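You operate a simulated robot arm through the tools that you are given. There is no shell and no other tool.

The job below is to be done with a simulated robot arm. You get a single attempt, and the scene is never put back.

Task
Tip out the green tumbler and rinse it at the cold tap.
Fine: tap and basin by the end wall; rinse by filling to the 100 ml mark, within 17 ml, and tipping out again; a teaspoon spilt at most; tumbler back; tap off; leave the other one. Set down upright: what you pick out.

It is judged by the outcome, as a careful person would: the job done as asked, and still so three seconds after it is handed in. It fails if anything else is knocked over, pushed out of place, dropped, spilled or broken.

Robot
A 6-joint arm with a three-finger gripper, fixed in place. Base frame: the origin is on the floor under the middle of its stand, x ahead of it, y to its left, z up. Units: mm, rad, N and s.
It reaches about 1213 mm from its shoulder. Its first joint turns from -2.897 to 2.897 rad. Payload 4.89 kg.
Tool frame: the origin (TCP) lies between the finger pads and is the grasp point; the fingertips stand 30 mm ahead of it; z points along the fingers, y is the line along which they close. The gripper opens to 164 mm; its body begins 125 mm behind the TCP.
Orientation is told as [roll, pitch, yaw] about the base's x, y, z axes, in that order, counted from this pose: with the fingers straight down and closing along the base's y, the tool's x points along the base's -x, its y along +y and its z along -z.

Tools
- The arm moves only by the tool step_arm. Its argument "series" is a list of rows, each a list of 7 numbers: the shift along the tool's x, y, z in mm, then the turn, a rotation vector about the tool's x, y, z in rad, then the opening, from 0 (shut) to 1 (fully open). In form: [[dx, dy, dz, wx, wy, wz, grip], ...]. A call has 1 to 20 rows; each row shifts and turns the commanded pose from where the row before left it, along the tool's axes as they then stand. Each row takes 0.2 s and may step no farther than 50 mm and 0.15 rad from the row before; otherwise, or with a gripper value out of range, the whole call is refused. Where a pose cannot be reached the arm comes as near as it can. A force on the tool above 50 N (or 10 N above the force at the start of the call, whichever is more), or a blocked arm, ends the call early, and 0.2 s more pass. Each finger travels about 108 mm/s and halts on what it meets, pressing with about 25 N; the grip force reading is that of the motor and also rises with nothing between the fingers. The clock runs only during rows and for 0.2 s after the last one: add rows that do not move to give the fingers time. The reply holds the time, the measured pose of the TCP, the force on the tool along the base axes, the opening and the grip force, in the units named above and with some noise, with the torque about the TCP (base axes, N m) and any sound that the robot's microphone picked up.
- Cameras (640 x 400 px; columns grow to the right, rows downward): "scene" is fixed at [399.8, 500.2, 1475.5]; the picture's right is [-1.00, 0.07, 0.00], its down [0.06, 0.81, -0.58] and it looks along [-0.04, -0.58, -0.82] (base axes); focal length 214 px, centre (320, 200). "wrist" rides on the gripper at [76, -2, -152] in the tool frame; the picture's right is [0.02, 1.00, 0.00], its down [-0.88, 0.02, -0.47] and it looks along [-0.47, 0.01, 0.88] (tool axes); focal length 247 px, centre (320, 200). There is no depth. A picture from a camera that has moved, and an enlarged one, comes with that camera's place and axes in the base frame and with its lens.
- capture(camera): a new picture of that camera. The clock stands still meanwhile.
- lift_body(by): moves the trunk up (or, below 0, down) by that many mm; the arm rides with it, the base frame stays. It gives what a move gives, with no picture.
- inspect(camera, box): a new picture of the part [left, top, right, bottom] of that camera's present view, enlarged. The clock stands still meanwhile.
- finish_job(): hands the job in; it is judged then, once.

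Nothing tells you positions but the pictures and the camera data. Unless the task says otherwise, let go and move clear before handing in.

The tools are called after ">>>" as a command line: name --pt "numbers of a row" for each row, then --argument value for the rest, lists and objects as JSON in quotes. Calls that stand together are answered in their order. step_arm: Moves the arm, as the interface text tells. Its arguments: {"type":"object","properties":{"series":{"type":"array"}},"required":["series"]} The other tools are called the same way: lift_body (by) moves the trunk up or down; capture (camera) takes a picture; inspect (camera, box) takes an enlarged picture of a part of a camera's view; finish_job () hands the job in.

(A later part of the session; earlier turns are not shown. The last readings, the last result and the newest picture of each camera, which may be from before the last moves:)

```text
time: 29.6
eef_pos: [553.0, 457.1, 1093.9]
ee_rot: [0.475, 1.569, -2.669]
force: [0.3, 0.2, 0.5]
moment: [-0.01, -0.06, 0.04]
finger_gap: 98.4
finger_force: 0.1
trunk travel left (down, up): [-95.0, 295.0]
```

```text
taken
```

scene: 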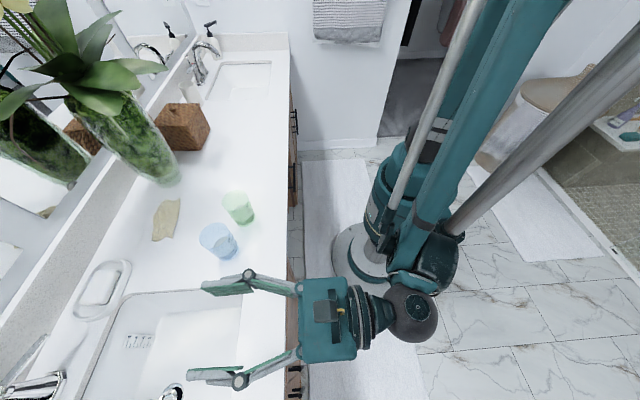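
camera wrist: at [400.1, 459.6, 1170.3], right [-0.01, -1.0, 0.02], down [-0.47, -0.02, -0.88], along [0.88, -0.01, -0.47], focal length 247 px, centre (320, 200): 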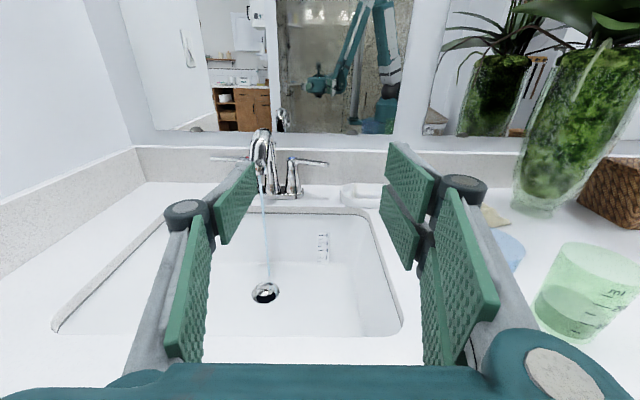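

With the camera on top I see the stream landing by the drain. I place the green tumbler at about (606, 140) and the blue at about (642, 246), so I'll approach the green at 45° yaw to keep clear of the blue. First I yaw, then carry the open hand to a spot behind the green one.

>>> step_arm --pt "0 0 0 0.15 0 0 0.6" --pt "0 0 0 0.15 0 0 0.6" --pt "0 0 0 0.15 0 0 0.6" --pt "0 0 0 0.15 0 0 0.6" --pt "0 0 0 0.15 0 0 0.6" --pt "0 0 0 0.0354 0 0 0.6" --pt "0 29 -37.3 0 0 0 0.6" --pt "0 29 -37.3 0 0 0 0.6" --pt "0 29 -37.3 0 0 0 0.6" --pt "0 29 -37.3 0 0 0 0.6"

>>> capture --camera "wrist"

>>> capture --camera "scene"

```text
time: 31.8
eef_pos: [529.6, 270.0, 1102.9]
ee_rot: [-0.361, 1.567, -2.72]
force: [-0.8, 1.1, -0.2]
moment: [0.05, 0.0, -0.07]
finger_gap: 98.4
finger_force: 0.0
out of reach, approached as far as the arm can: row 9
trunk travel left (down, up): [-95.0, 295.0]
```

```text
taken
camera wrist: at [419.0, 164.6, 1179.5], right [0.71, -0.71, 0.02], down [-0.32, -0.35, -0.88], along [0.63, 0.62, -0.48], focal length 247 px, centre (320, 200)
```

wrist: 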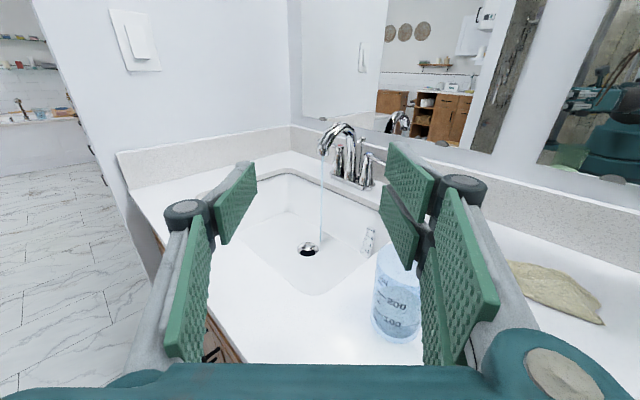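

```text
taken
```

scene: 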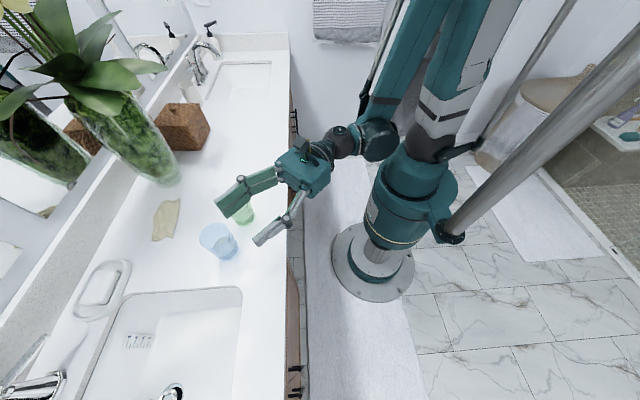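

At 45° yaw the wrist folds too close to the robot's own base. Approaching at about 75° yaw, nearly along +y, keeps the wrist farther out and still clears the blue tumbler. I'll yaw another 30° here, then translate above tumbler height.

>>> step_arm --pt "0 0 0 0.15 0 0 0.6" --pt "0 0 0 0.15 0 0 0.6" --pt "0 0 0 0.15 0 0 0.6" --pt "0 0 0 0.0736 0 0 0.6" --pt "0 0 0 0 0 0 0.6"

>>> capture --camera "wrist"

```text
time: 33.0
eef_pos: [528.4, 269.0, 1100.7]
ee_rot: [-2.448, 1.567, 2.002]
force: [-0.4, 0.2, -0.1]
moment: [0.0, -0.01, -0.02]
finger_gap: 98.1
finger_force: 0.0
trunk travel left (down, up): [-95.0, 295.0]
```

```text
taken
camera wrist: at [486.3, 123.5, 1176.5], right [0.97, -0.26, 0.02], down [-0.1, -0.46, -0.88], along [0.24, 0.85, -0.47], focal length 247 px, centre (320, 200)
```

wrist: 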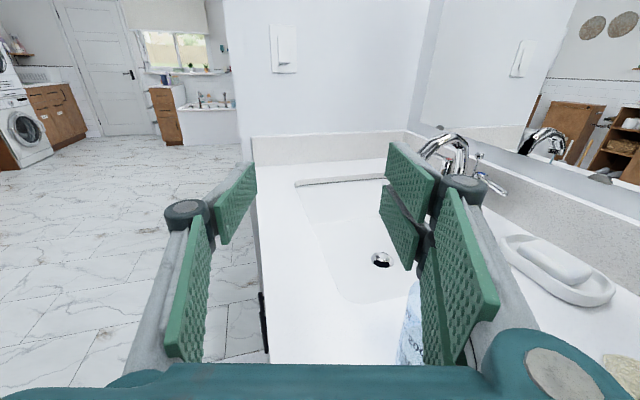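

Yaw is now 75° and the arm is comfortable. I'll translate back to a spot behind the green tumbler, staying above rim height, and pitch the tool down about 20°.

>>> step_arm --pt "0 17.6 -38.4 0 0 0 0.6" --pt "0 17.6 -38.4 0 0 0 0.6" --pt "0 17.6 -38.4 0 0 0 0.6" --pt "0 17.6 -38.4 0 0 0 0.6" --pt "0 17.6 -38.4 0 0 0 0.6" --pt "0 17.6 -38.4 0 0 0 0.6" --pt "0 0 0 0 -0.15 0 0.6" --pt "0 0 0 0 -0.15 0 0.6" --pt "0 0 0 0 -0.05 0 0.6"

>>> capture --camera "wrist"

>>> capture --camera "scene"

```text
time: 35.0
eef_pos: [570.8, 19.8, 1099.8]
ee_rot: [-0.002, 1.221, -1.836]
force: [0.4, -0.3, -0.5]
moment: [0.07, 0.04, 0.12]
finger_gap: 98.5
finger_force: 0.0
trunk travel left (down, up): [-95.0, 295.0]
```

```text
taken
camera wrist: at [538.2, -92.1, 1223.7], right [0.97, -0.25, 0.02], down [-0.18, -0.73, -0.67], along [0.18, 0.64, -0.75], focal length 247 px, centre (320, 200)
```

wrist: 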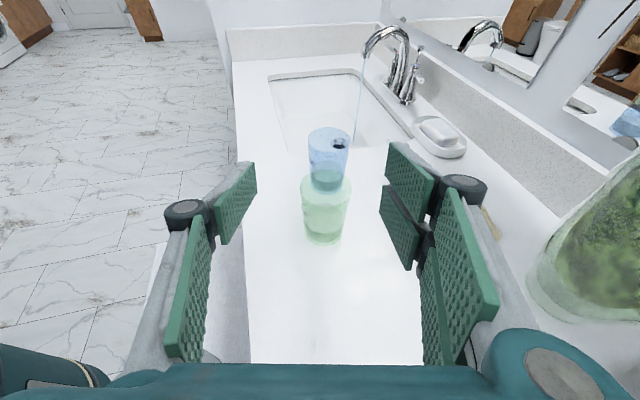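

```text
taken
```

scene: 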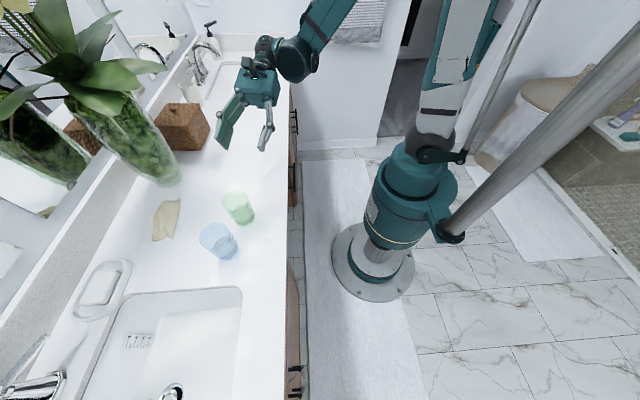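

I'm now behind the green tumbler, with the blue directly beyond it. I'm enlarging the view to fix the green one's position and read its marks.

>>> inspect --camera "wrist" --box '[260, 110, 400, 260]'

>>> inspect --camera "scene" --box '[190, 180, 270, 265]'

```text
2.67 times, centred on (330, 185) of wrist
camera zoom: at [538.2, -92.1, 1223.7], right [0.97, -0.25, 0.02], down [-0.18, -0.73, -0.67], along [0.18, 0.64, -0.75], focal length 659 px, centre (293, 240)
```

zoom: 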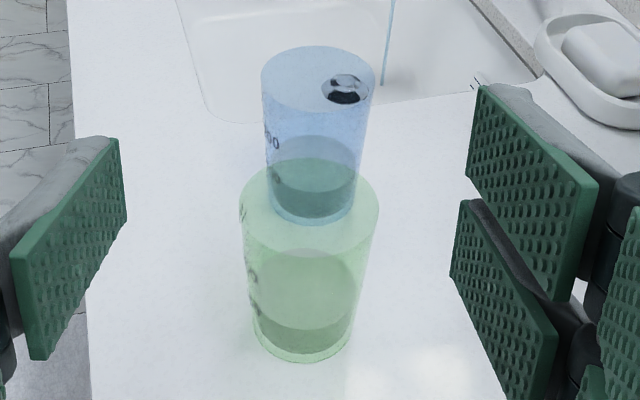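

```text
4.71 times, centred on (230, 222) of scene
camera zoom: at [399.8, 500.2, 1475.5], right [-1.0, 0.07, 0.0], down [0.06, 0.81, -0.58], along [-0.04, -0.58, -0.82], focal length 1009 px, centre (744, 94)
```

zoom: 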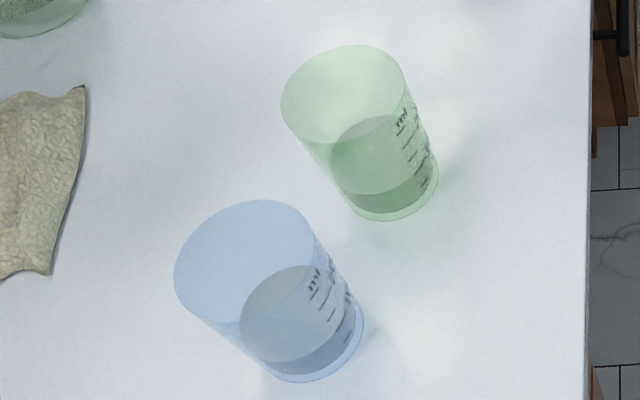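

I put the green tumbler's centre at about (611, 133), with its rim near z 983 and a width of about 60–72 mm. I'll line up sideways and descend to grasp height behind it.

>>> step_arm --pt "-38 2.4 13.9 0 0 0 0.62" --pt "-38 2.4 13.9 0 0 0 0.62" --pt "-38 2.4 13.9 0 0 0 0.62" --pt "-38 2.2 13.9 0 0 0 0.62" --pt "0 0 0 0 0 0 0.62"

>>> capture --camera "wrist"

>>> capture --camera "scene"

```text
time: 36.2
eef_pos: [578.9, 19.2, 937.8]
ee_rot: [-0.003, 1.221, -1.836]
force: [-0.3, 0.6, -0.6]
moment: [-0.01, 0.0, 0.0]
finger_gap: 101.9
finger_force: 0.1
trunk travel left (down, up): [-95.0, 295.0]
```

```text
taken
camera wrist: at [546.4, -93.4, 1061.4], right [0.97, -0.25, 0.02], down [-0.18, -0.72, -0.67], along [0.18, 0.64, -0.75], focal length 247 px, centre (320, 200)
```

wrist: 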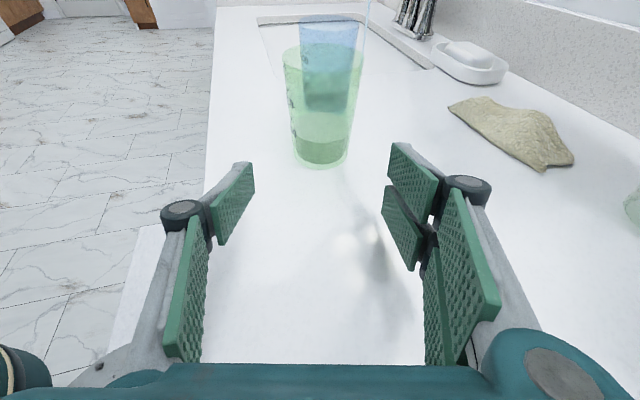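

```text
taken
```

scene: 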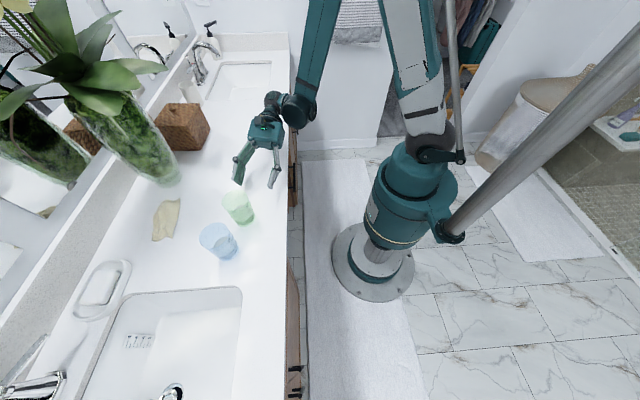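

The tumbler is centred between the open fingers with about 17 mm of clearance each side. I'm moving forward most of the way and will check before the last bit.

>>> step_arm --pt "9.9 0 27.2 0 0 0 0.62" --pt "9.9 0 27.2 0 0 0 0.62" --pt "9.9 0 27.2 0 0 0 0.62"

>>> capture --camera "wrist"

```text
time: 37.0
eef_pos: [602.1, 100.3, 937.6]
ee_rot: [-0.005, 1.222, -1.838]
force: [-0.3, -0.5, -0.9]
moment: [0.07, -0.01, -0.01]
finger_gap: 101.8
finger_force: 0.1
trunk travel left (down, up): [-95.0, 295.0]
```

```text
taken
camera wrist: at [568.8, -11.7, 1061.8], right [0.97, -0.25, 0.02], down [-0.18, -0.72, -0.67], along [0.18, 0.64, -0.75], focal length 247 px, centre (320, 200)
```

wrist: 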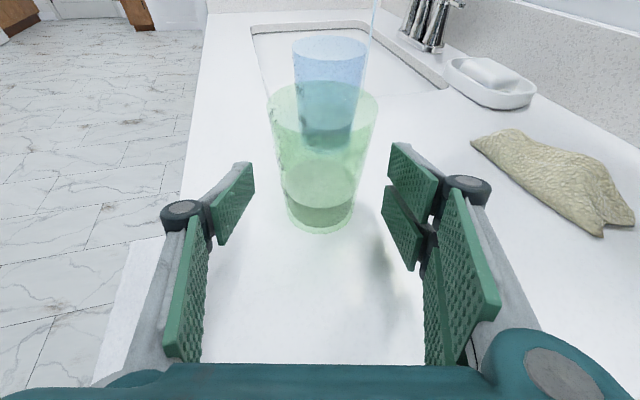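

Still centred. I'll advance the last ~32 mm and close the fingers gently around the tumbler.

>>> step_arm --pt "5.6 0 15.4 0 0 0 0.62" --pt "5.6 0 15.4 0 0 0 0.62" --pt "0 0 0 0 0 0 0.55" --pt "0 0 0 0 0 0 0.48" --pt "0 0 0 0 0 0 0.42" --pt "0 0 0 0 0 0 0.36" --pt "0 0 0 0 0 0 0.3" --pt "0 0 0 0 0 0 0.3"

>>> capture --camera "wrist"

>>> inspect --camera "scene" --box '[170, 120, 310, 270]'

```text
time: 38.8
eef_pos: [610.5, 132.6, 939.0]
ee_rot: [-0.004, 1.223, -1.837]
force: [1.0, -0.2, 1.5]
moment: [-0.02, -0.11, 0.01]
finger_gap: 67.0
finger_force: 25.1
trunk travel left (down, up): [-95.0, 295.0]
```

```text
taken
camera wrist: at [577.3, 20.4, 1061.9], right [0.97, -0.25, 0.02], down [-0.18, -0.72, -0.67], along [0.18, 0.64, -0.75], focal length 247 px, centre (320, 200)
```

wrist: 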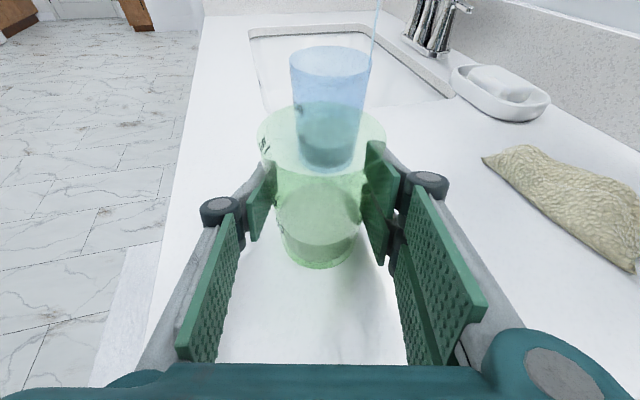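

```text
2.67 times, centred on (240, 195) of scene
camera zoom: at [399.8, 500.2, 1475.5], right [-1.0, 0.07, 0.0], down [0.06, 0.81, -0.58], along [-0.04, -0.58, -0.82], focal length 572 px, centre (533, 213)
```

zoom: 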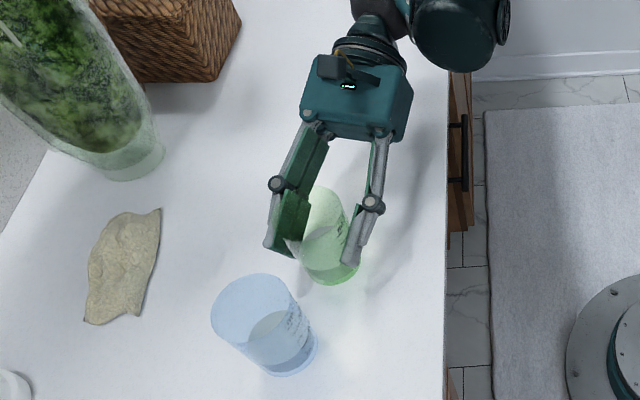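

The tumbler is gripped with a 67 mm gap, at TCP (610.5, 132.6, 939.0), which I'll use as the return pose. I'll lift a little and check that it comes along upright.

>>> step_arm --pt "9.4 0 -3.4 0 0 0 0.3" --pt "18.8 0 -6.9 0 0 0 0.3" --pt "0 0 0 0 0 0 0.3"

>>> capture --camera "wrist"

>>> inspect --camera "scene" --box '[170, 120, 310, 270]'

```text
time: 39.6
eef_pos: [610.2, 132.5, 967.6]
ee_rot: [-0.004, 1.222, -1.835]
force: [0.1, 0.8, -2.0]
moment: [0.01, -0.02, 0.06]
finger_gap: 67.2
finger_force: 25.3
trunk travel left (down, up): [-95.0, 295.0]
```

```text
taken
camera wrist: at [577.9, 20.2, 1091.5], right [0.97, -0.25, 0.02], down [-0.18, -0.72, -0.67], along [0.18, 0.64, -0.75], focal length 247 px, centre (320, 200)
```

wrist: 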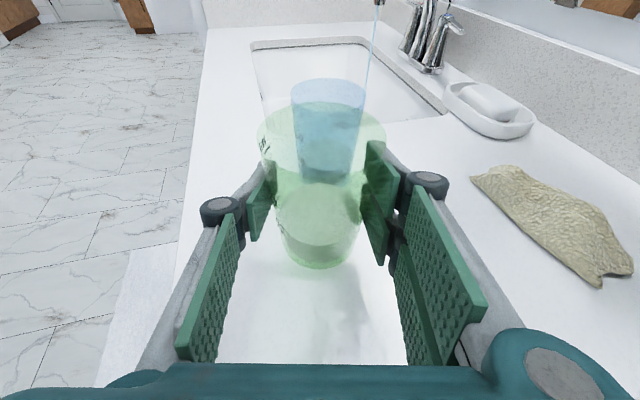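

```text
2.67 times, centred on (240, 195) of scene
camera zoom: at [399.8, 500.2, 1475.5], right [-1.0, 0.07, 0.0], down [0.06, 0.81, -0.58], along [-0.04, -0.58, -0.82], focal length 572 px, centre (533, 213)
```

zoom: 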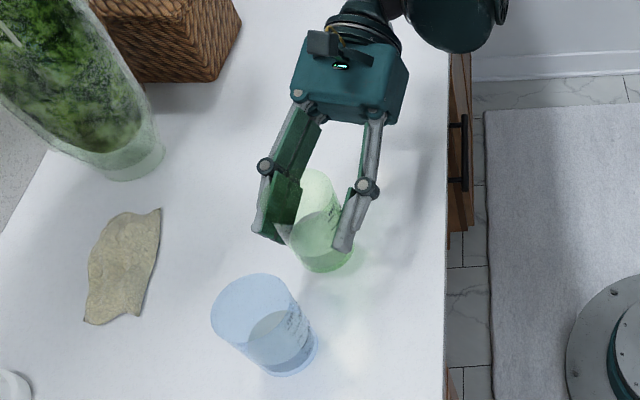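

It's lifted level and steady. I'll raise it to clear the blue tumbler by a good margin, carry it over the basin, and then swing the yaw to about 40° so the wrist isn't above the blue one.

>>> step_arm --pt "28.2 0 -10.3 0 0 0 0.3" --pt "30.5 0 -11.1 0 0 0 0.3" --pt "30.5 0 -11.1 0 0 0 0.3" --pt "30.5 0 -11.1 0 0 0 0.3" --pt "32 0 -11.7 0 0 0 0.3" --pt "6 1 17 0 0 0 0.3" --pt "12 2 33 0 0 0 0.3" --pt "12 2 33 0 0 0 0.3" --pt "12 2 33 0 0 0 0.3" --pt "12 2 33 0 0 0 0.3" --pt "12 2 33 0 0 0 0.3" --pt "12 2 33 0 0 0 0.3" --pt "12 2 33 0 0 0 0.3" --pt "12 2 33 0 0 0 0.3" --pt "12 2 33 0 0 0 0.3" --pt "12 2 33 0 0 0 0.3" --pt "6 0 16 0 0 0 0.3"

>>> capture --camera "wrist"

>>> capture --camera "scene"

```text
time: 43.2
eef_pos: [732.6, 502.6, 1130.0]
ee_rot: [-0.004, 1.223, -1.837]
force: [-0.6, -0.8, -1.4]
moment: [-0.02, -0.02, 0.03]
finger_gap: 67.1
finger_force: 24.6
trunk travel left (down, up): [-95.0, 295.0]
```

```text
taken
camera wrist: at [699.0, 388.9, 1253.3], right [0.97, -0.25, 0.02], down [-0.18, -0.72, -0.67], along [0.18, 0.64, -0.75], focal length 247 px, centre (320, 200)
```

wrist: 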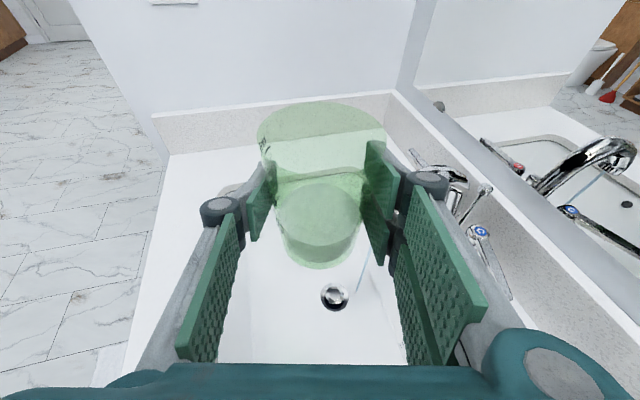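

```text
taken
```

scene: 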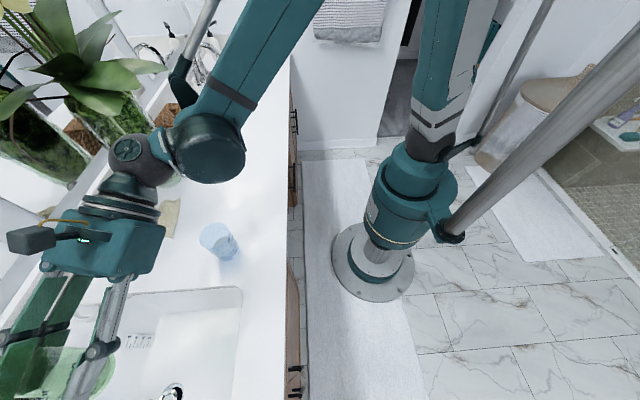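

The tumbler is above the basin. I'll swing the yaw back to about 40° while keeping the tumbler upright.

>>> step_arm --pt "0 0 0 -0.14 0 0.0511 0.3" --pt "0 0 0 -0.14 0 0.0511 0.3" --pt "0 0 0 -0.14 0 0.0511 0.3" --pt "0 0 0 -0.14 0 0.0511 0.3" --pt "0 0 0 0 0 0 0.3"

>>> capture --camera "wrist"

>>> capture --camera "scene"

```text
time: 44.4
eef_pos: [732.1, 500.4, 1131.0]
ee_rot: [-0.006, 1.22, -2.435]
force: [1.1, -0.4, -1.0]
moment: [0.01, 0.02, 0.09]
finger_gap: 66.9
finger_force: 24.7
trunk travel left (down, up): [-95.0, 295.0]
```

```text
taken
camera wrist: at [640.7, 426.1, 1253.7], right [0.66, -0.75, 0.02], down [-0.55, -0.5, -0.67], along [0.51, 0.43, -0.75], focal length 247 px, centre (320, 200)
```

wrist: 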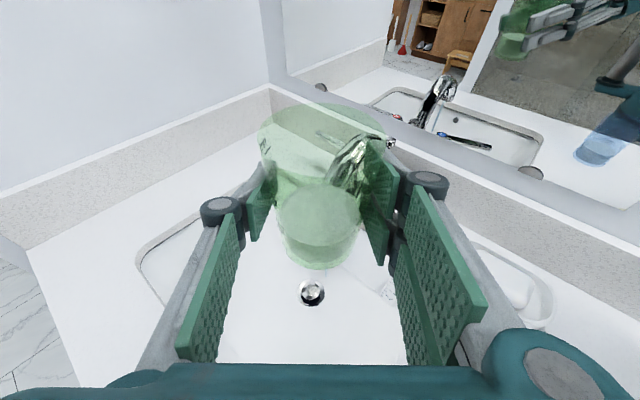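

```text
taken
```

scene: 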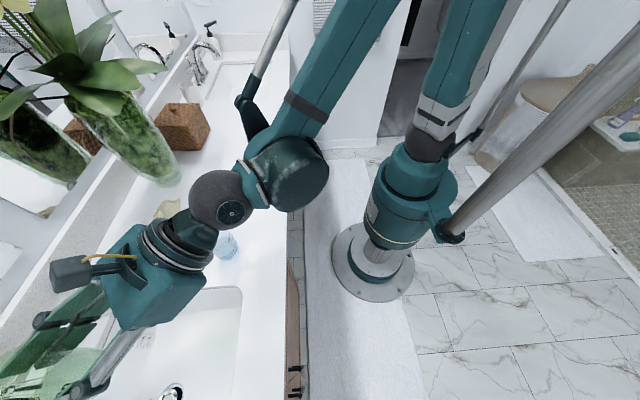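

Yaw is now about 41° and the tumbler is upright. I'll lower to about (725, 560, 955), well inside the basin and away from the stream.

>>> step_arm --pt "-25.6 -8.3 15.4 0 0 0 0.3" --pt "-25.6 -8.3 15.4 0 0 0 0.3" --pt "-25.6 -8.3 15.4 0 0 0 0.3" --pt "-25.6 -8.3 15.4 0 0 0 0.3" --pt "-25.6 -8.3 15.4 0 0 0 0.3" --pt "-25.6 -8.3 15.4 0 0 0 0.3" --pt "0 0 0 0 0 0 0.3"

>>> capture --camera "wrist"

>>> capture --camera "scene"

```text
time: 46.0
eef_pos: [736.7, 543.5, 953.9]
ee_rot: [-0.02, 1.225, -2.435]
force: [0.4, -0.8, -2.0]
moment: [-0.02, 0.0, 0.01]
finger_gap: 67.1
finger_force: 24.9
out of reach, approached as far as the arm can: row 4, 5, 6
trunk travel left (down, up): [-95.0, 295.0]
```

```text
taken
camera wrist: at [647.5, 467.4, 1077.0], right [0.67, -0.74, 0.01], down [-0.55, -0.5, -0.67], along [0.5, 0.44, -0.74], focal length 247 px, centre (320, 200)
```

wrist: 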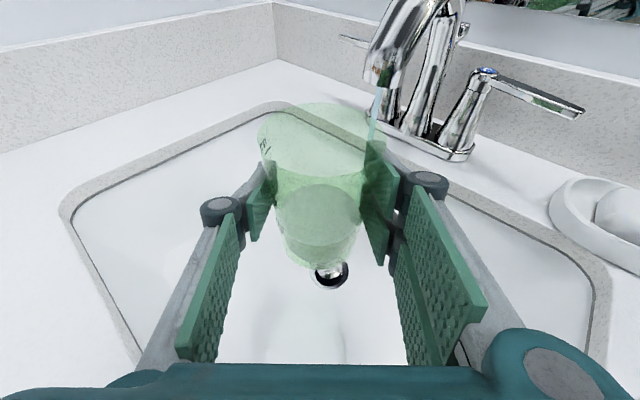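

```text
taken
```

scene: 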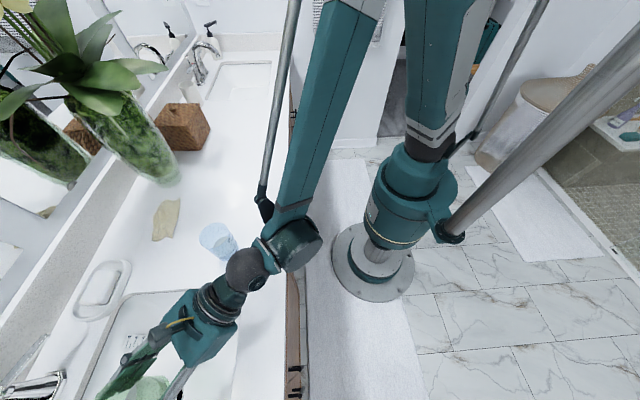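

It stopped at (737, 544, 954), slightly short because the arm is near a limit at this height. I'll raise the hand 50 mm and drop the trunk 70 mm to give the wrist slack before tipping.

>>> step_arm --pt "23.5 0 -8.6 0 0 0 0.3" --pt "23.5 0 -8.6 0 0 0 0.3" --pt "0 0 0 0 0 0 0.3"

>>> lift_body --by -70

>>> capture --camera "wrist"

```text
time: 46.8
eef_pos: [740.0, 540.3, 1002.8]
ee_rot: [-0.014, 1.223, -2.434]
force: [-0.4, 0.2, -2.0]
moment: [0.01, -0.02, 0.02]
finger_gap: 67.2
finger_force: 24.9
out of reach, approached as far as the arm can: row 1
trunk travel left (down, up): [-95.0, 295.0]
```

```text
time: 47.9
eef_pos: [739.8, 540.1, 934.1]
ee_rot: [-0.014, 1.224, -2.434]
force: [-0.1, 0.7, -1.6]
moment: [-0.04, 0.05, -0.03]
finger_gap: 66.7
finger_force: 25.0
trunk travel left (down, up): [-25.0, 365.0]
```

```text
taken
camera wrist: at [649.3, 464.0, 1057.4], right [0.67, -0.75, 0.02], down [-0.55, -0.5, -0.67], along [0.51, 0.44, -0.74], focal length 247 px, centre (320, 200)
```

wrist: 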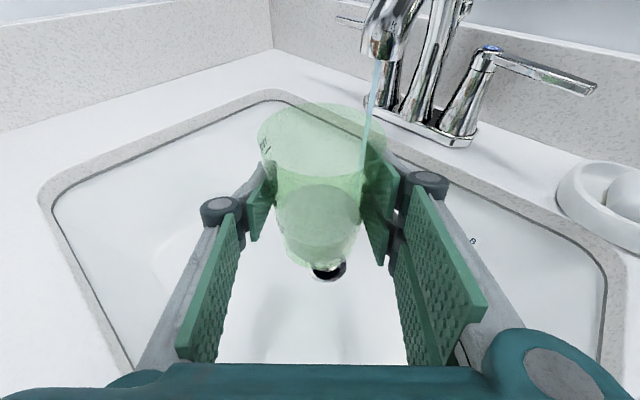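

There's slack now. I'll rise 25 mm and begin tipping slowly about the tool axis, toward +x/-y into the basin, checking partway.

>>> step_arm --pt "23.5 0 -8.6 0 0 0 0.3" --pt "0 0 0 0 0 0.1 0.3" --pt "0 0 0 0 0 0.15 0.3" --pt "0 0 0 0 0 0.15 0.3" --pt "0 0 0 0 0 0.15 0.3" --pt "0 0 0 0 0 0.15 0.3"

>>> capture --camera "wrist"

>>> capture --camera "scene"

```text
time: 49.2
eef_pos: [739.4, 540.0, 960.1]
ee_rot: [-1.063, 0.795, 2.671]
force: [0.2, 0.3, -1.2]
moment: [-0.02, -0.02, 0.0]
finger_gap: 67.0
finger_force: 25.1
trunk travel left (down, up): [-25.0, 365.0]
```

```text
taken
camera wrist: at [677.7, 422.8, 1066.2], right [0.35, -0.72, -0.6], down [-0.88, -0.03, -0.48], along [0.33, 0.69, -0.64], focal length 247 px, centre (320, 200)
```

wrist: 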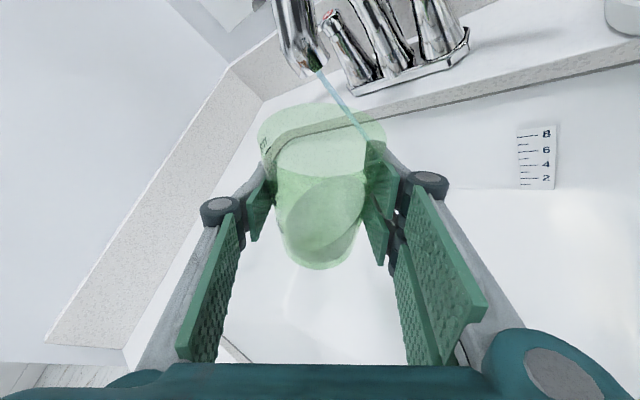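

```text
taken
```

scene: 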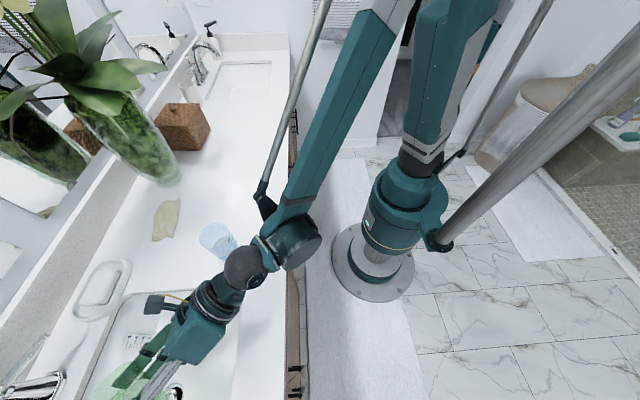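

The liquid is sliding toward the lower lip over the basin. I'll continue slowly to pour it out.

>>> step_arm --pt "0 0 0 0 0 0.1 0.3" --pt "0 0 0 0 0 0.1 0.3" --pt "0 0 0 0 0 0.1 0.3" --pt "0 0 0 0 0 0.1 0.3" --pt "0 0 0 0 0 0.1 0.3" --pt "0 0 0 0 0 0.1 0.3" --pt "0 0 0 0 0 0.1 0.3" --pt "0 0 0 0 0 0.1 0.3" --pt "0 0 0 0 0 0.1 0.3" --pt "0 0 0 0 0 0.1 0.3"

>>> capture --camera "wrist"

>>> capture --camera "scene"

```text
time: 51.5
eef_pos: [740.1, 539.8, 957.7]
ee_rot: [-1.221, -0.127, 2.248]
force: [-1.1, 0.3, -0.9]
moment: [-0.04, -0.03, 0.02]
finger_gap: 66.6
finger_force: 25.4
trunk travel left (down, up): [-25.0, 365.0]
```

```text
taken
camera wrist: at [678.5, 386.7, 1002.2], right [-0.33, -0.14, -0.93], down [-0.89, 0.38, 0.26], along [0.32, 0.91, -0.25], focal length 247 px, centre (320, 200)
```

wrist: 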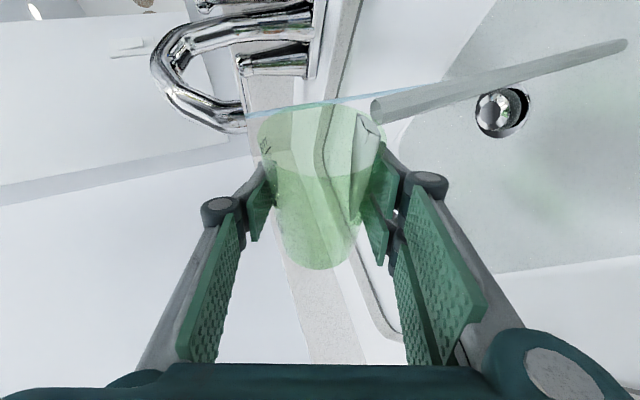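

```text
taken
```

scene: 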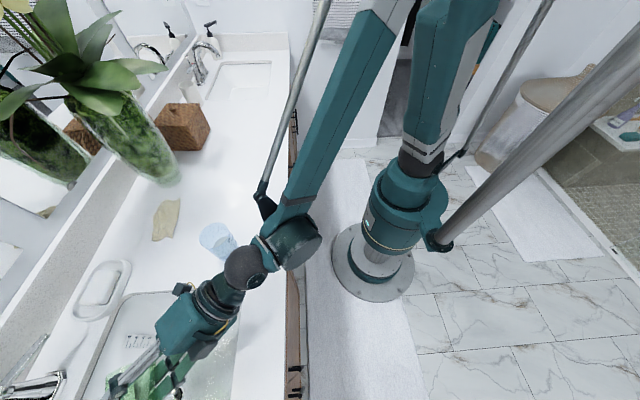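

The old liquid is pouring into the basin. I'll tip further and hold so it drains fully.

>>> step_arm --pt "0 0 0 0 0 0.1 0.3" --pt "0 0 0 0 0 0.1 0.3" --pt "0 0 0 0 0 0.1 0.3" --pt "0 0 0 0 0 0.1 0.3" --pt "0 0 0 0 0 0.1 0.3" --pt "0 0 0 0 0 0.1 0.3" --pt "0 0 0 0 0 0.1 0.3" --pt "0 0 0 0 0 0 0.3" --pt "0 0 0 0 0 0 0.3" --pt "0 0 0 0 0 0 0.3" --pt "0 0 0 0 0 0 0.3"

>>> capture --camera "wrist"

>>> inspect --camera "scene" --box '[60, 270, 260, 400]'

```text
time: 53.9
eef_pos: [739.7, 539.8, 958.4]
ee_rot: [-1.076, -0.771, 1.935]
force: [-0.6, -0.2, -1.0]
moment: [-0.03, 0.03, 0.0]
finger_gap: 66.4
finger_force: 24.6
trunk travel left (down, up): [-25.0, 365.0]
```

```text
taken
camera wrist: at [651.3, 393.7, 958.4], right [-0.66, 0.39, -0.65], down [-0.57, 0.3, 0.76], along [0.49, 0.87, 0.02], focal length 247 px, centre (320, 200)
```

wrist: 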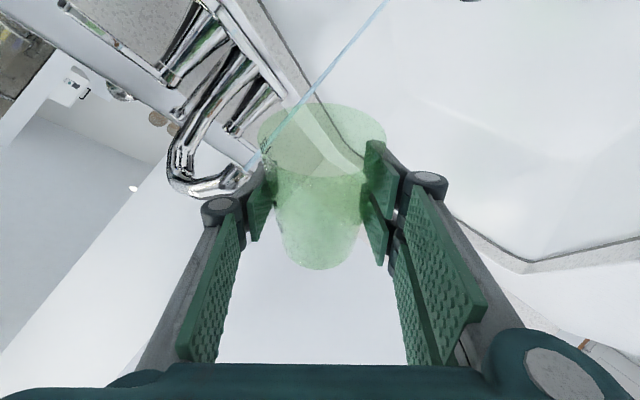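

```text
3.08 times, centred on (160, 335) of scene
camera zoom: at [399.8, 500.2, 1475.5], right [-1.0, 0.07, 0.0], down [0.06, 0.81, -0.58], along [-0.04, -0.58, -0.82], focal length 660 px, centre (812, -215)
```

zoom: 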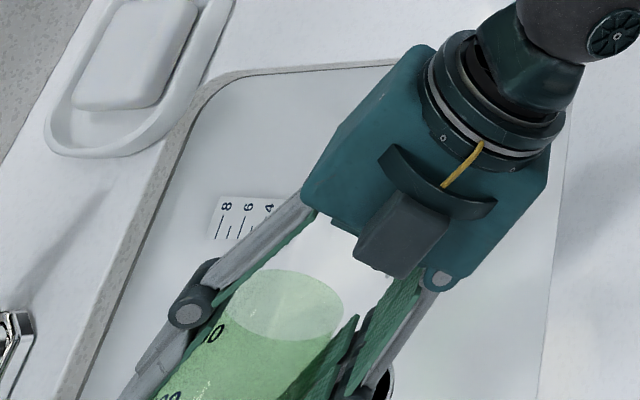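

The tumbler is empty, with only tumbler weight on the sensor. I'm turning it back upright.

>>> step_arm --pt "0 0 0 0 0 -0.15 0.3" --pt "0 0 0 0 0 -0.15 0.3" --pt "0 0 0 0 0 -0.15 0.3" --pt "0 0 0 0 0 -0.15 0.3" --pt "0 0 0 0 0 -0.15 0.3" --pt "0 0 0 0 0 -0.15 0.3" --pt "0 0 0 0 0 -0.15 0.3" --pt "0 0 0 0 0 -0.15 0.3" --pt "0 0 0 0 0 -0.15 0.3" --pt "0 0 0 0 0 -0.15 0.3" --pt "0 0 0 0 0 -0.15 0.3" --pt "0 0 0 0 0 -0.15 0.3" --pt "0 0 0 0 0 -0.15 0.3" --pt "0 0 0 0 0 -0.15 0.3" --pt "0 0 0 0 0 -0.15 0.3" --pt "0 0 0 0 0 -0.15 0.3" --pt "0 0 0 0 0 0 0.3"

>>> capture --camera "wrist"

>>> inspect --camera "scene" --box '[60, 300, 220, 400]'

>>> inspect --camera "wrist" --box '[240, 0, 400, 290]'

```text
time: 57.5
eef_pos: [740.1, 540.0, 959.3]
ee_rot: [-0.013, 1.223, -2.435]
force: [-0.9, -0.1, -0.7]
moment: [0.01, 0.0, -0.01]
finger_gap: 66.3
finger_force: 25.2
trunk travel left (down, up): [-25.0, 365.0]
```

```text
taken
camera wrist: at [649.3, 463.9, 1082.3], right [0.67, -0.75, 0.02], down [-0.55, -0.5, -0.67], along [0.51, 0.44, -0.74], focal length 247 px, centre (320, 200)
```

wrist: 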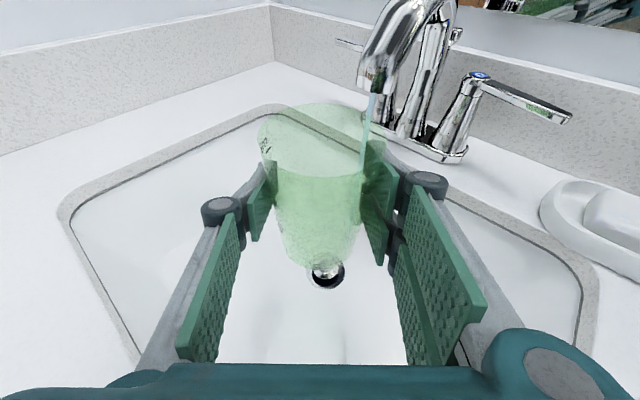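

```text
4.00 times, centred on (140, 350) of scene
camera zoom: at [399.8, 500.2, 1475.5], right [-1.0, 0.07, 0.0], down [0.06, 0.81, -0.58], along [-0.04, -0.58, -0.82], focal length 858 px, centre (1040, -400)
```

zoom: 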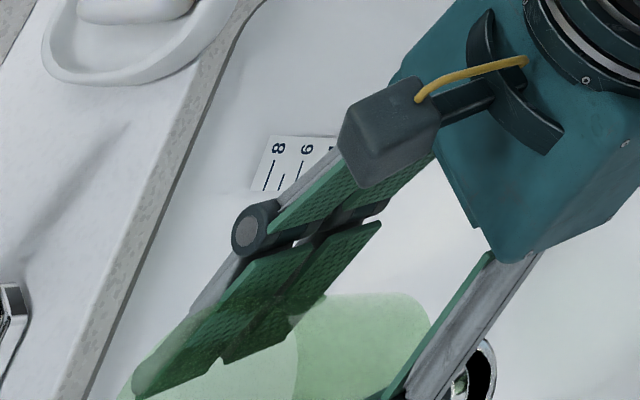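

```text
1.38 times, centred on (320, 145) of wrist
camera zoom: at [649.3, 463.9, 1082.3], right [0.67, -0.75, 0.02], down [-0.55, -0.5, -0.67], along [0.51, 0.44, -0.74], focal length 341 px, centre (320, 276)
```

zoom: 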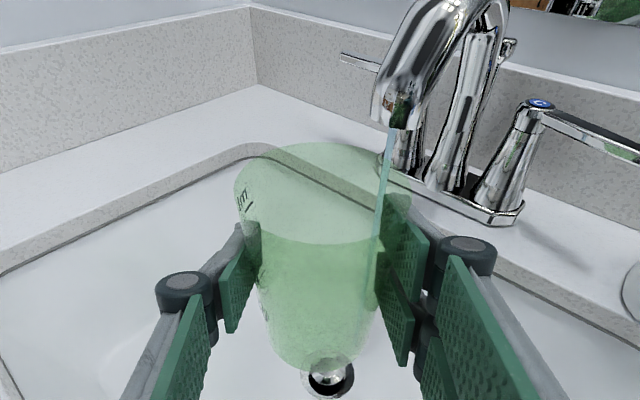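

The tumbler is upright and empty. Working from the printed marks, the 100 ml level should sit about 24 mm below the grasp point, with its surface ellipse at about rows 185–252 in the wrist view. I'll stage beside the stream at the right height.

>>> step_arm --pt "-12.2 21.9 16 0 0 0 0.3" --pt "-12.2 21.9 16 0 0 0 0.3" --pt "0 0 0 0 0 0 0.3"

>>> capture --camera "wrist"

```text
time: 58.2
eef_pos: [784.6, 521.8, 924.4]
ee_rot: [-0.017, 1.223, -2.437]
force: [-1.1, 0.5, 0.4]
moment: [-0.02, 0.04, -0.08]
finger_gap: 66.2
finger_force: 25.3
trunk travel left (down, up): [-25.0, 365.0]
```

```text
taken
camera wrist: at [694.6, 445.0, 1047.8], right [0.67, -0.75, 0.01], down [-0.55, -0.5, -0.67], along [0.51, 0.44, -0.74], focal length 247 px, centre (320, 200)
```

wrist: 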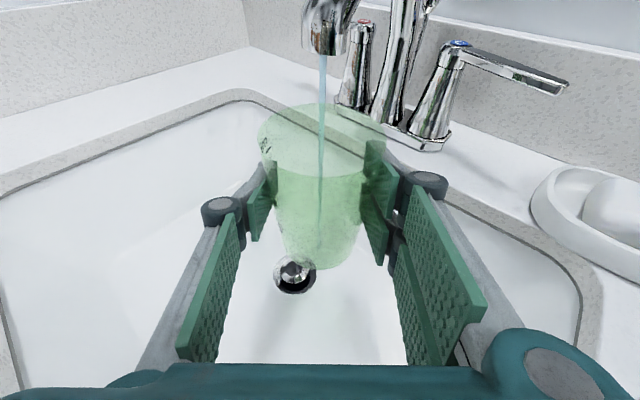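

The stream is centred just behind the tumbler. I'll slide the tumbler under it and look straight away.

>>> step_arm --pt "10.3 0 28.2 0 0 0 0.3" --pt "10.3 0 28.2 0 0 0 0.3"

>>> capture --camera "wrist"

>>> inspect --camera "wrist" --box '[240, 90, 400, 290]'

```text
time: 58.9
eef_pos: [830.1, 559.0, 926.5]
ee_rot: [-0.018, 1.222, -2.437]
force: [-1.4, -0.3, 0.5]
moment: [-0.08, 0.04, -0.03]
finger_gap: 66.2
finger_force: 24.7
trunk travel left (down, up): [-25.0, 365.0]
```

```text
taken
camera wrist: at [739.7, 483.8, 1049.1], right [0.67, -0.75, 0.01], down [-0.55, -0.5, -0.67], along [0.51, 0.44, -0.74], focal length 247 px, centre (320, 200)
```

wrist: 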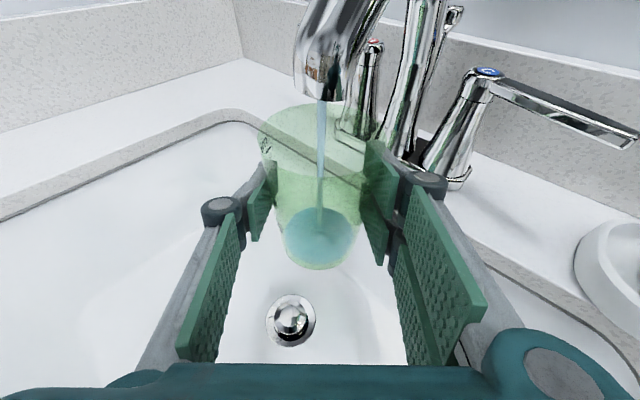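

```text
2.00 times, centred on (320, 190) of wrist
camera zoom: at [739.7, 483.8, 1049.1], right [0.67, -0.75, 0.01], down [-0.55, -0.5, -0.67], along [0.51, 0.44, -0.74], focal length 494 px, centre (320, 220)
```

zoom: 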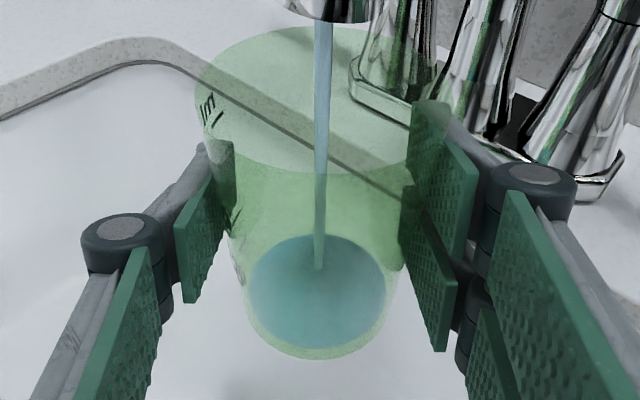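

It's filling: I read about 19 ml in roughly 0.4–0.5 s under the stream. I'll add a short dwell and measure again to pin down the flow rate.

>>> step_arm --pt "0 0 0 0 0 0 0.3"

>>> inspect --camera "wrist" --box '[240, 90, 400, 290]'

```text
time: 59.2
eef_pos: [830.5, 560.1, 926.1]
ee_rot: [-0.017, 1.224, -2.437]
force: [0.3, -0.2, -0.3]
moment: [0.02, 0.0, 0.0]
finger_gap: 66.0
finger_force: 25.6
trunk travel left (down, up): [-25.0, 365.0]
```

```text
2.00 times, centred on (320, 190) of wrist
camera zoom: at [740.3, 484.3, 1048.5], right [0.67, -0.75, 0.01], down [-0.55, -0.5, -0.67], along [0.51, 0.44, -0.74], focal length 494 px, centre (320, 220)
```

zoom: 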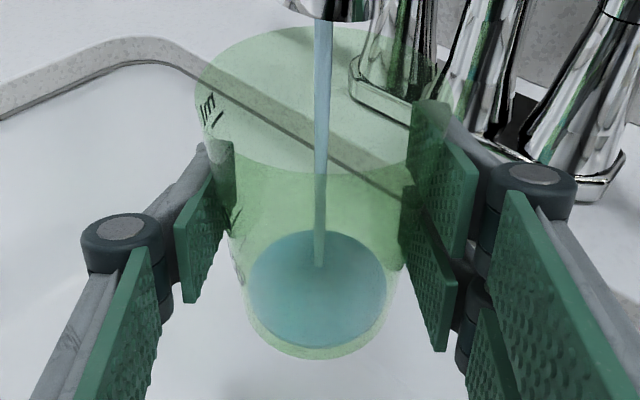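

The level rose only slightly in that step, so the flow may be gentler than I first thought. I'm enlarging further to measure more exactly before continuing.

>>> inspect --camera "wrist" --box '[270, 200, 370, 275]'

```text
5.33 times, centred on (320, 238) of wrist
camera zoom: at [740.3, 484.3, 1048.5], right [0.67, -0.75, 0.01], down [-0.55, -0.5, -0.67], along [0.51, 0.44, -0.74], focal length 1317 px, centre (320, 0)
```

zoom: 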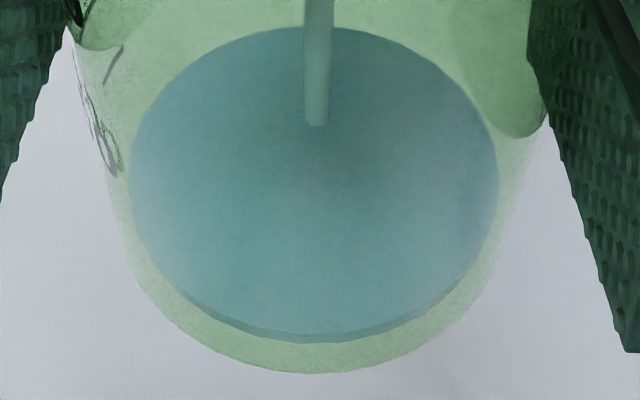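

Now I can measure it: the water is about 5 mm deep (12–13 ml), so the flow is about 14 ml/s. What looks like the 50 ml tick shows at the left wall, which gives me a direct reference. I'll dwell about 2 s and look again.

>>> step_arm --pt "0 0 0 0 0 0 0.3" --pt "0 0 0 0 0 0 0.3" --pt "0 0 0 0 0 0 0.3" --pt "0 0 0 0 0 0 0.3" --pt "0 0 0 0 0 0 0.3" --pt "0 0 0 0 0 0 0.3" --pt "0 0 0 0 0 0 0.3" --pt "0 0 0 0 0 0 0.3"

>>> inspect --camera "wrist" --box '[270, 200, 370, 275]'

>>> inspect --camera "wrist" --box '[250, 130, 370, 210]'

```text
time: 61.0
eef_pos: [830.1, 560.8, 924.4]
ee_rot: [-0.018, 1.223, -2.439]
force: [-0.2, 0.1, -1.4]
moment: [-0.03, -0.02, -0.02]
finger_gap: 66.3
finger_force: 25.1
trunk travel left (down, up): [-25.0, 365.0]
```

```text
5.33 times, centred on (320, 238) of wrist
camera zoom: at [740.2, 484.2, 1048.5], right [0.67, -0.75, 0.01], down [-0.55, -0.5, -0.67], along [0.51, 0.44, -0.74], focal length 1317 px, centre (320, 0)
```

zoom: 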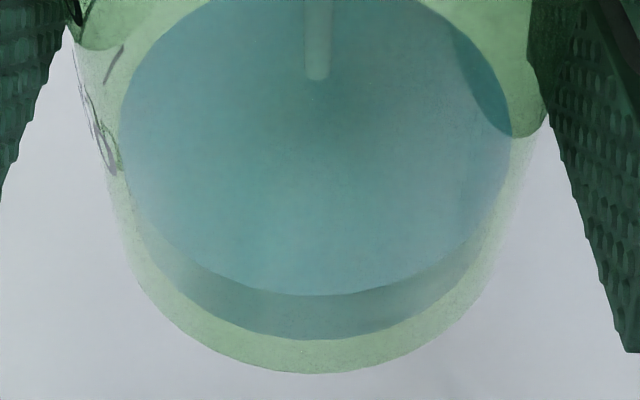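

```text
5.00 times, centred on (310, 170) of wrist
camera zoom: at [740.2, 484.2, 1048.5], right [0.67, -0.75, 0.01], down [-0.55, -0.5, -0.67], along [0.51, 0.44, -0.74], focal length 1235 px, centre (370, 350)
```

zoom: 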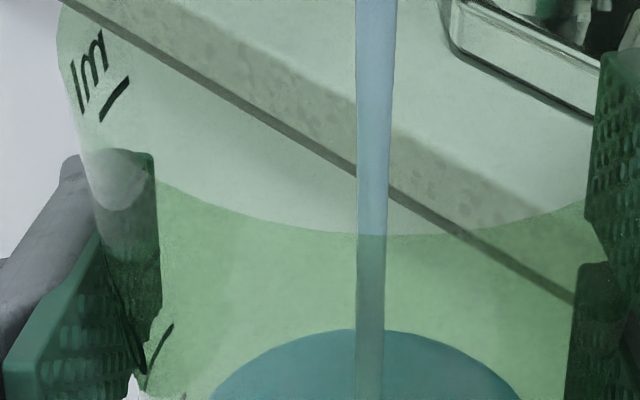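

Water is at about 22.6 mm above the tumbler's base, rising at about 6.5 mm/s. From the ticks at the left wall, the 100 ml tick comes out at about 43–44 mm. I'll dwell another 2.2 s, then fine-tune.

>>> step_arm --pt "0 0 0 0 0 0 0.3" --pt "0 0 0 0 0 0 0.3" --pt "0 0 0 0 0 0 0.3" --pt "0 0 0 0 0 0 0.3" --pt "0 0 0 0 0 0 0.3" --pt "0 0 0 0 0 0 0.3" --pt "0 0 0 0 0 0 0.3" --pt "0 0 0 0 0 0 0.3" --pt "0 0 0 0 0 0 0.3"

>>> inspect --camera "wrist" --box '[270, 200, 370, 275]'

>>> inspect --camera "wrist" --box '[260, 150, 380, 225]'

```text
time: 63.0
eef_pos: [830.4, 560.3, 926.3]
ee_rot: [-0.017, 1.224, -2.437]
force: [-0.9, -0.7, -2.5]
moment: [-0.01, 0.04, 0.02]
finger_gap: 66.3
finger_force: 25.6
trunk travel left (down, up): [-25.0, 365.0]
```

```text
5.33 times, centred on (320, 238) of wrist
camera zoom: at [740.3, 484.2, 1048.5], right [0.67, -0.75, 0.01], down [-0.55, -0.5, -0.67], along [0.51, 0.44, -0.74], focal length 1317 px, centre (320, 0)
```

zoom: 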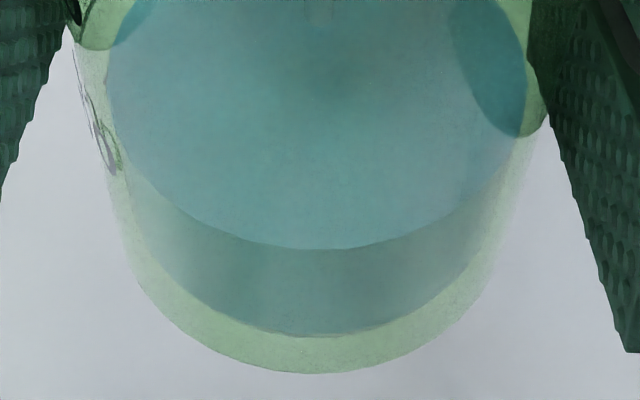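

```text
5.33 times, centred on (320, 188) of wrist
camera zoom: at [740.3, 484.2, 1048.5], right [0.67, -0.75, 0.01], down [-0.55, -0.5, -0.67], along [0.51, 0.44, -0.74], focal length 1317 px, centre (320, 267)
```

zoom: 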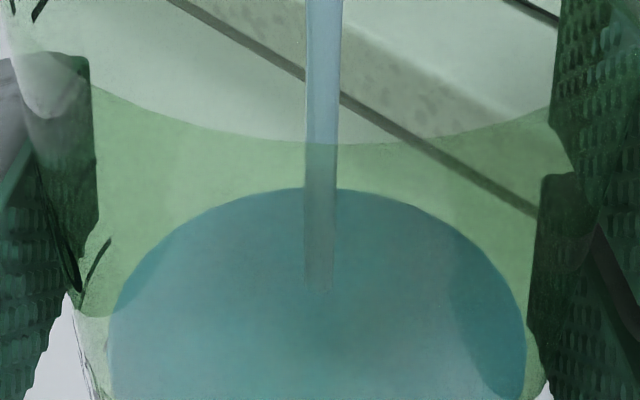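

Water is now at about 35 mm (roughly 75–78 ml), rising at 6.35 mm/s. I'll stay 1.0 s more and then pull straight back out of the stream, aiming for about 43 mm, the 100 ml mark.

>>> step_arm --pt "0 0 0 0 0 0 0.3" --pt "0 0 0 0 0 0 0.3" --pt "0 0 0 0 0 0 0.3" --pt "0 0 0 0 0 0 0.3" --pt "0 0 0 0 0 0 0.3" --pt "-10.3 0 -28.2 0 0 0 0.3" --pt "-10.3 0 -28.2 0 0 0 0.3" --pt "0 0 0 0 0 0 0.3" --pt "0 0 0 0 0 0 0.3"

>>> capture --camera "wrist"

>>> inspect --camera "wrist" --box '[260, 170, 380, 245]'

>>> inspect --camera "wrist" --box '[260, 130, 380, 205]'

```text
time: 65.0
eef_pos: [785.0, 520.0, 924.7]
ee_rot: [-0.017, 1.224, -2.438]
force: [-0.1, 0.1, -1.1]
moment: [-0.02, -0.04, -0.02]
finger_gap: 66.5
finger_force: 25.0
trunk travel left (down, up): [-25.0, 365.0]
```

```text
taken
camera wrist: at [694.5, 443.9, 1047.3], right [0.67, -0.75, 0.01], down [-0.55, -0.5, -0.67], along [0.51, 0.44, -0.74], focal length 247 px, centre (320, 200)
```

wrist: 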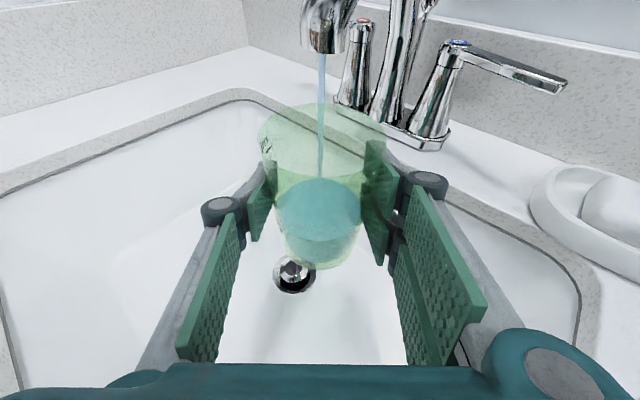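

```text
5.33 times, centred on (320, 208) of wrist
camera zoom: at [694.5, 443.9, 1047.3], right [0.67, -0.75, 0.01], down [-0.55, -0.5, -0.67], along [0.51, 0.44, -0.74], focal length 1317 px, centre (320, 160)
```

zoom: 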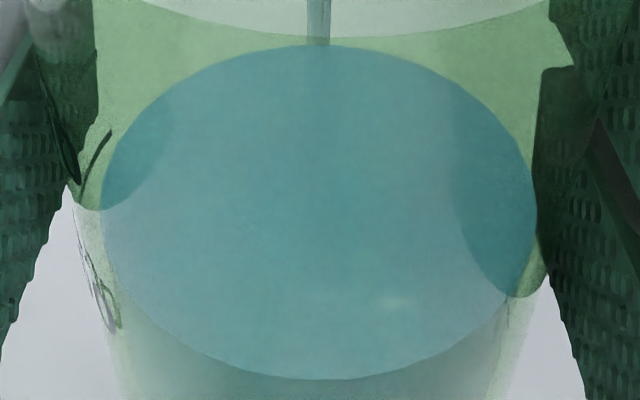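

```text
5.33 times, centred on (320, 168) of wrist
camera zoom: at [694.5, 443.9, 1047.3], right [0.67, -0.75, 0.01], down [-0.55, -0.5, -0.67], along [0.51, 0.44, -0.74], focal length 1317 px, centre (320, 373)
```

zoom: 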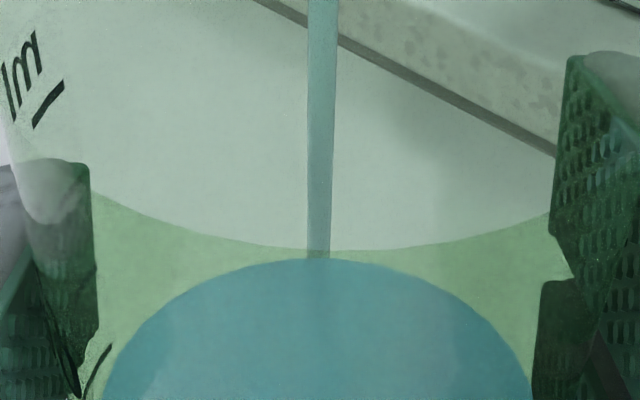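

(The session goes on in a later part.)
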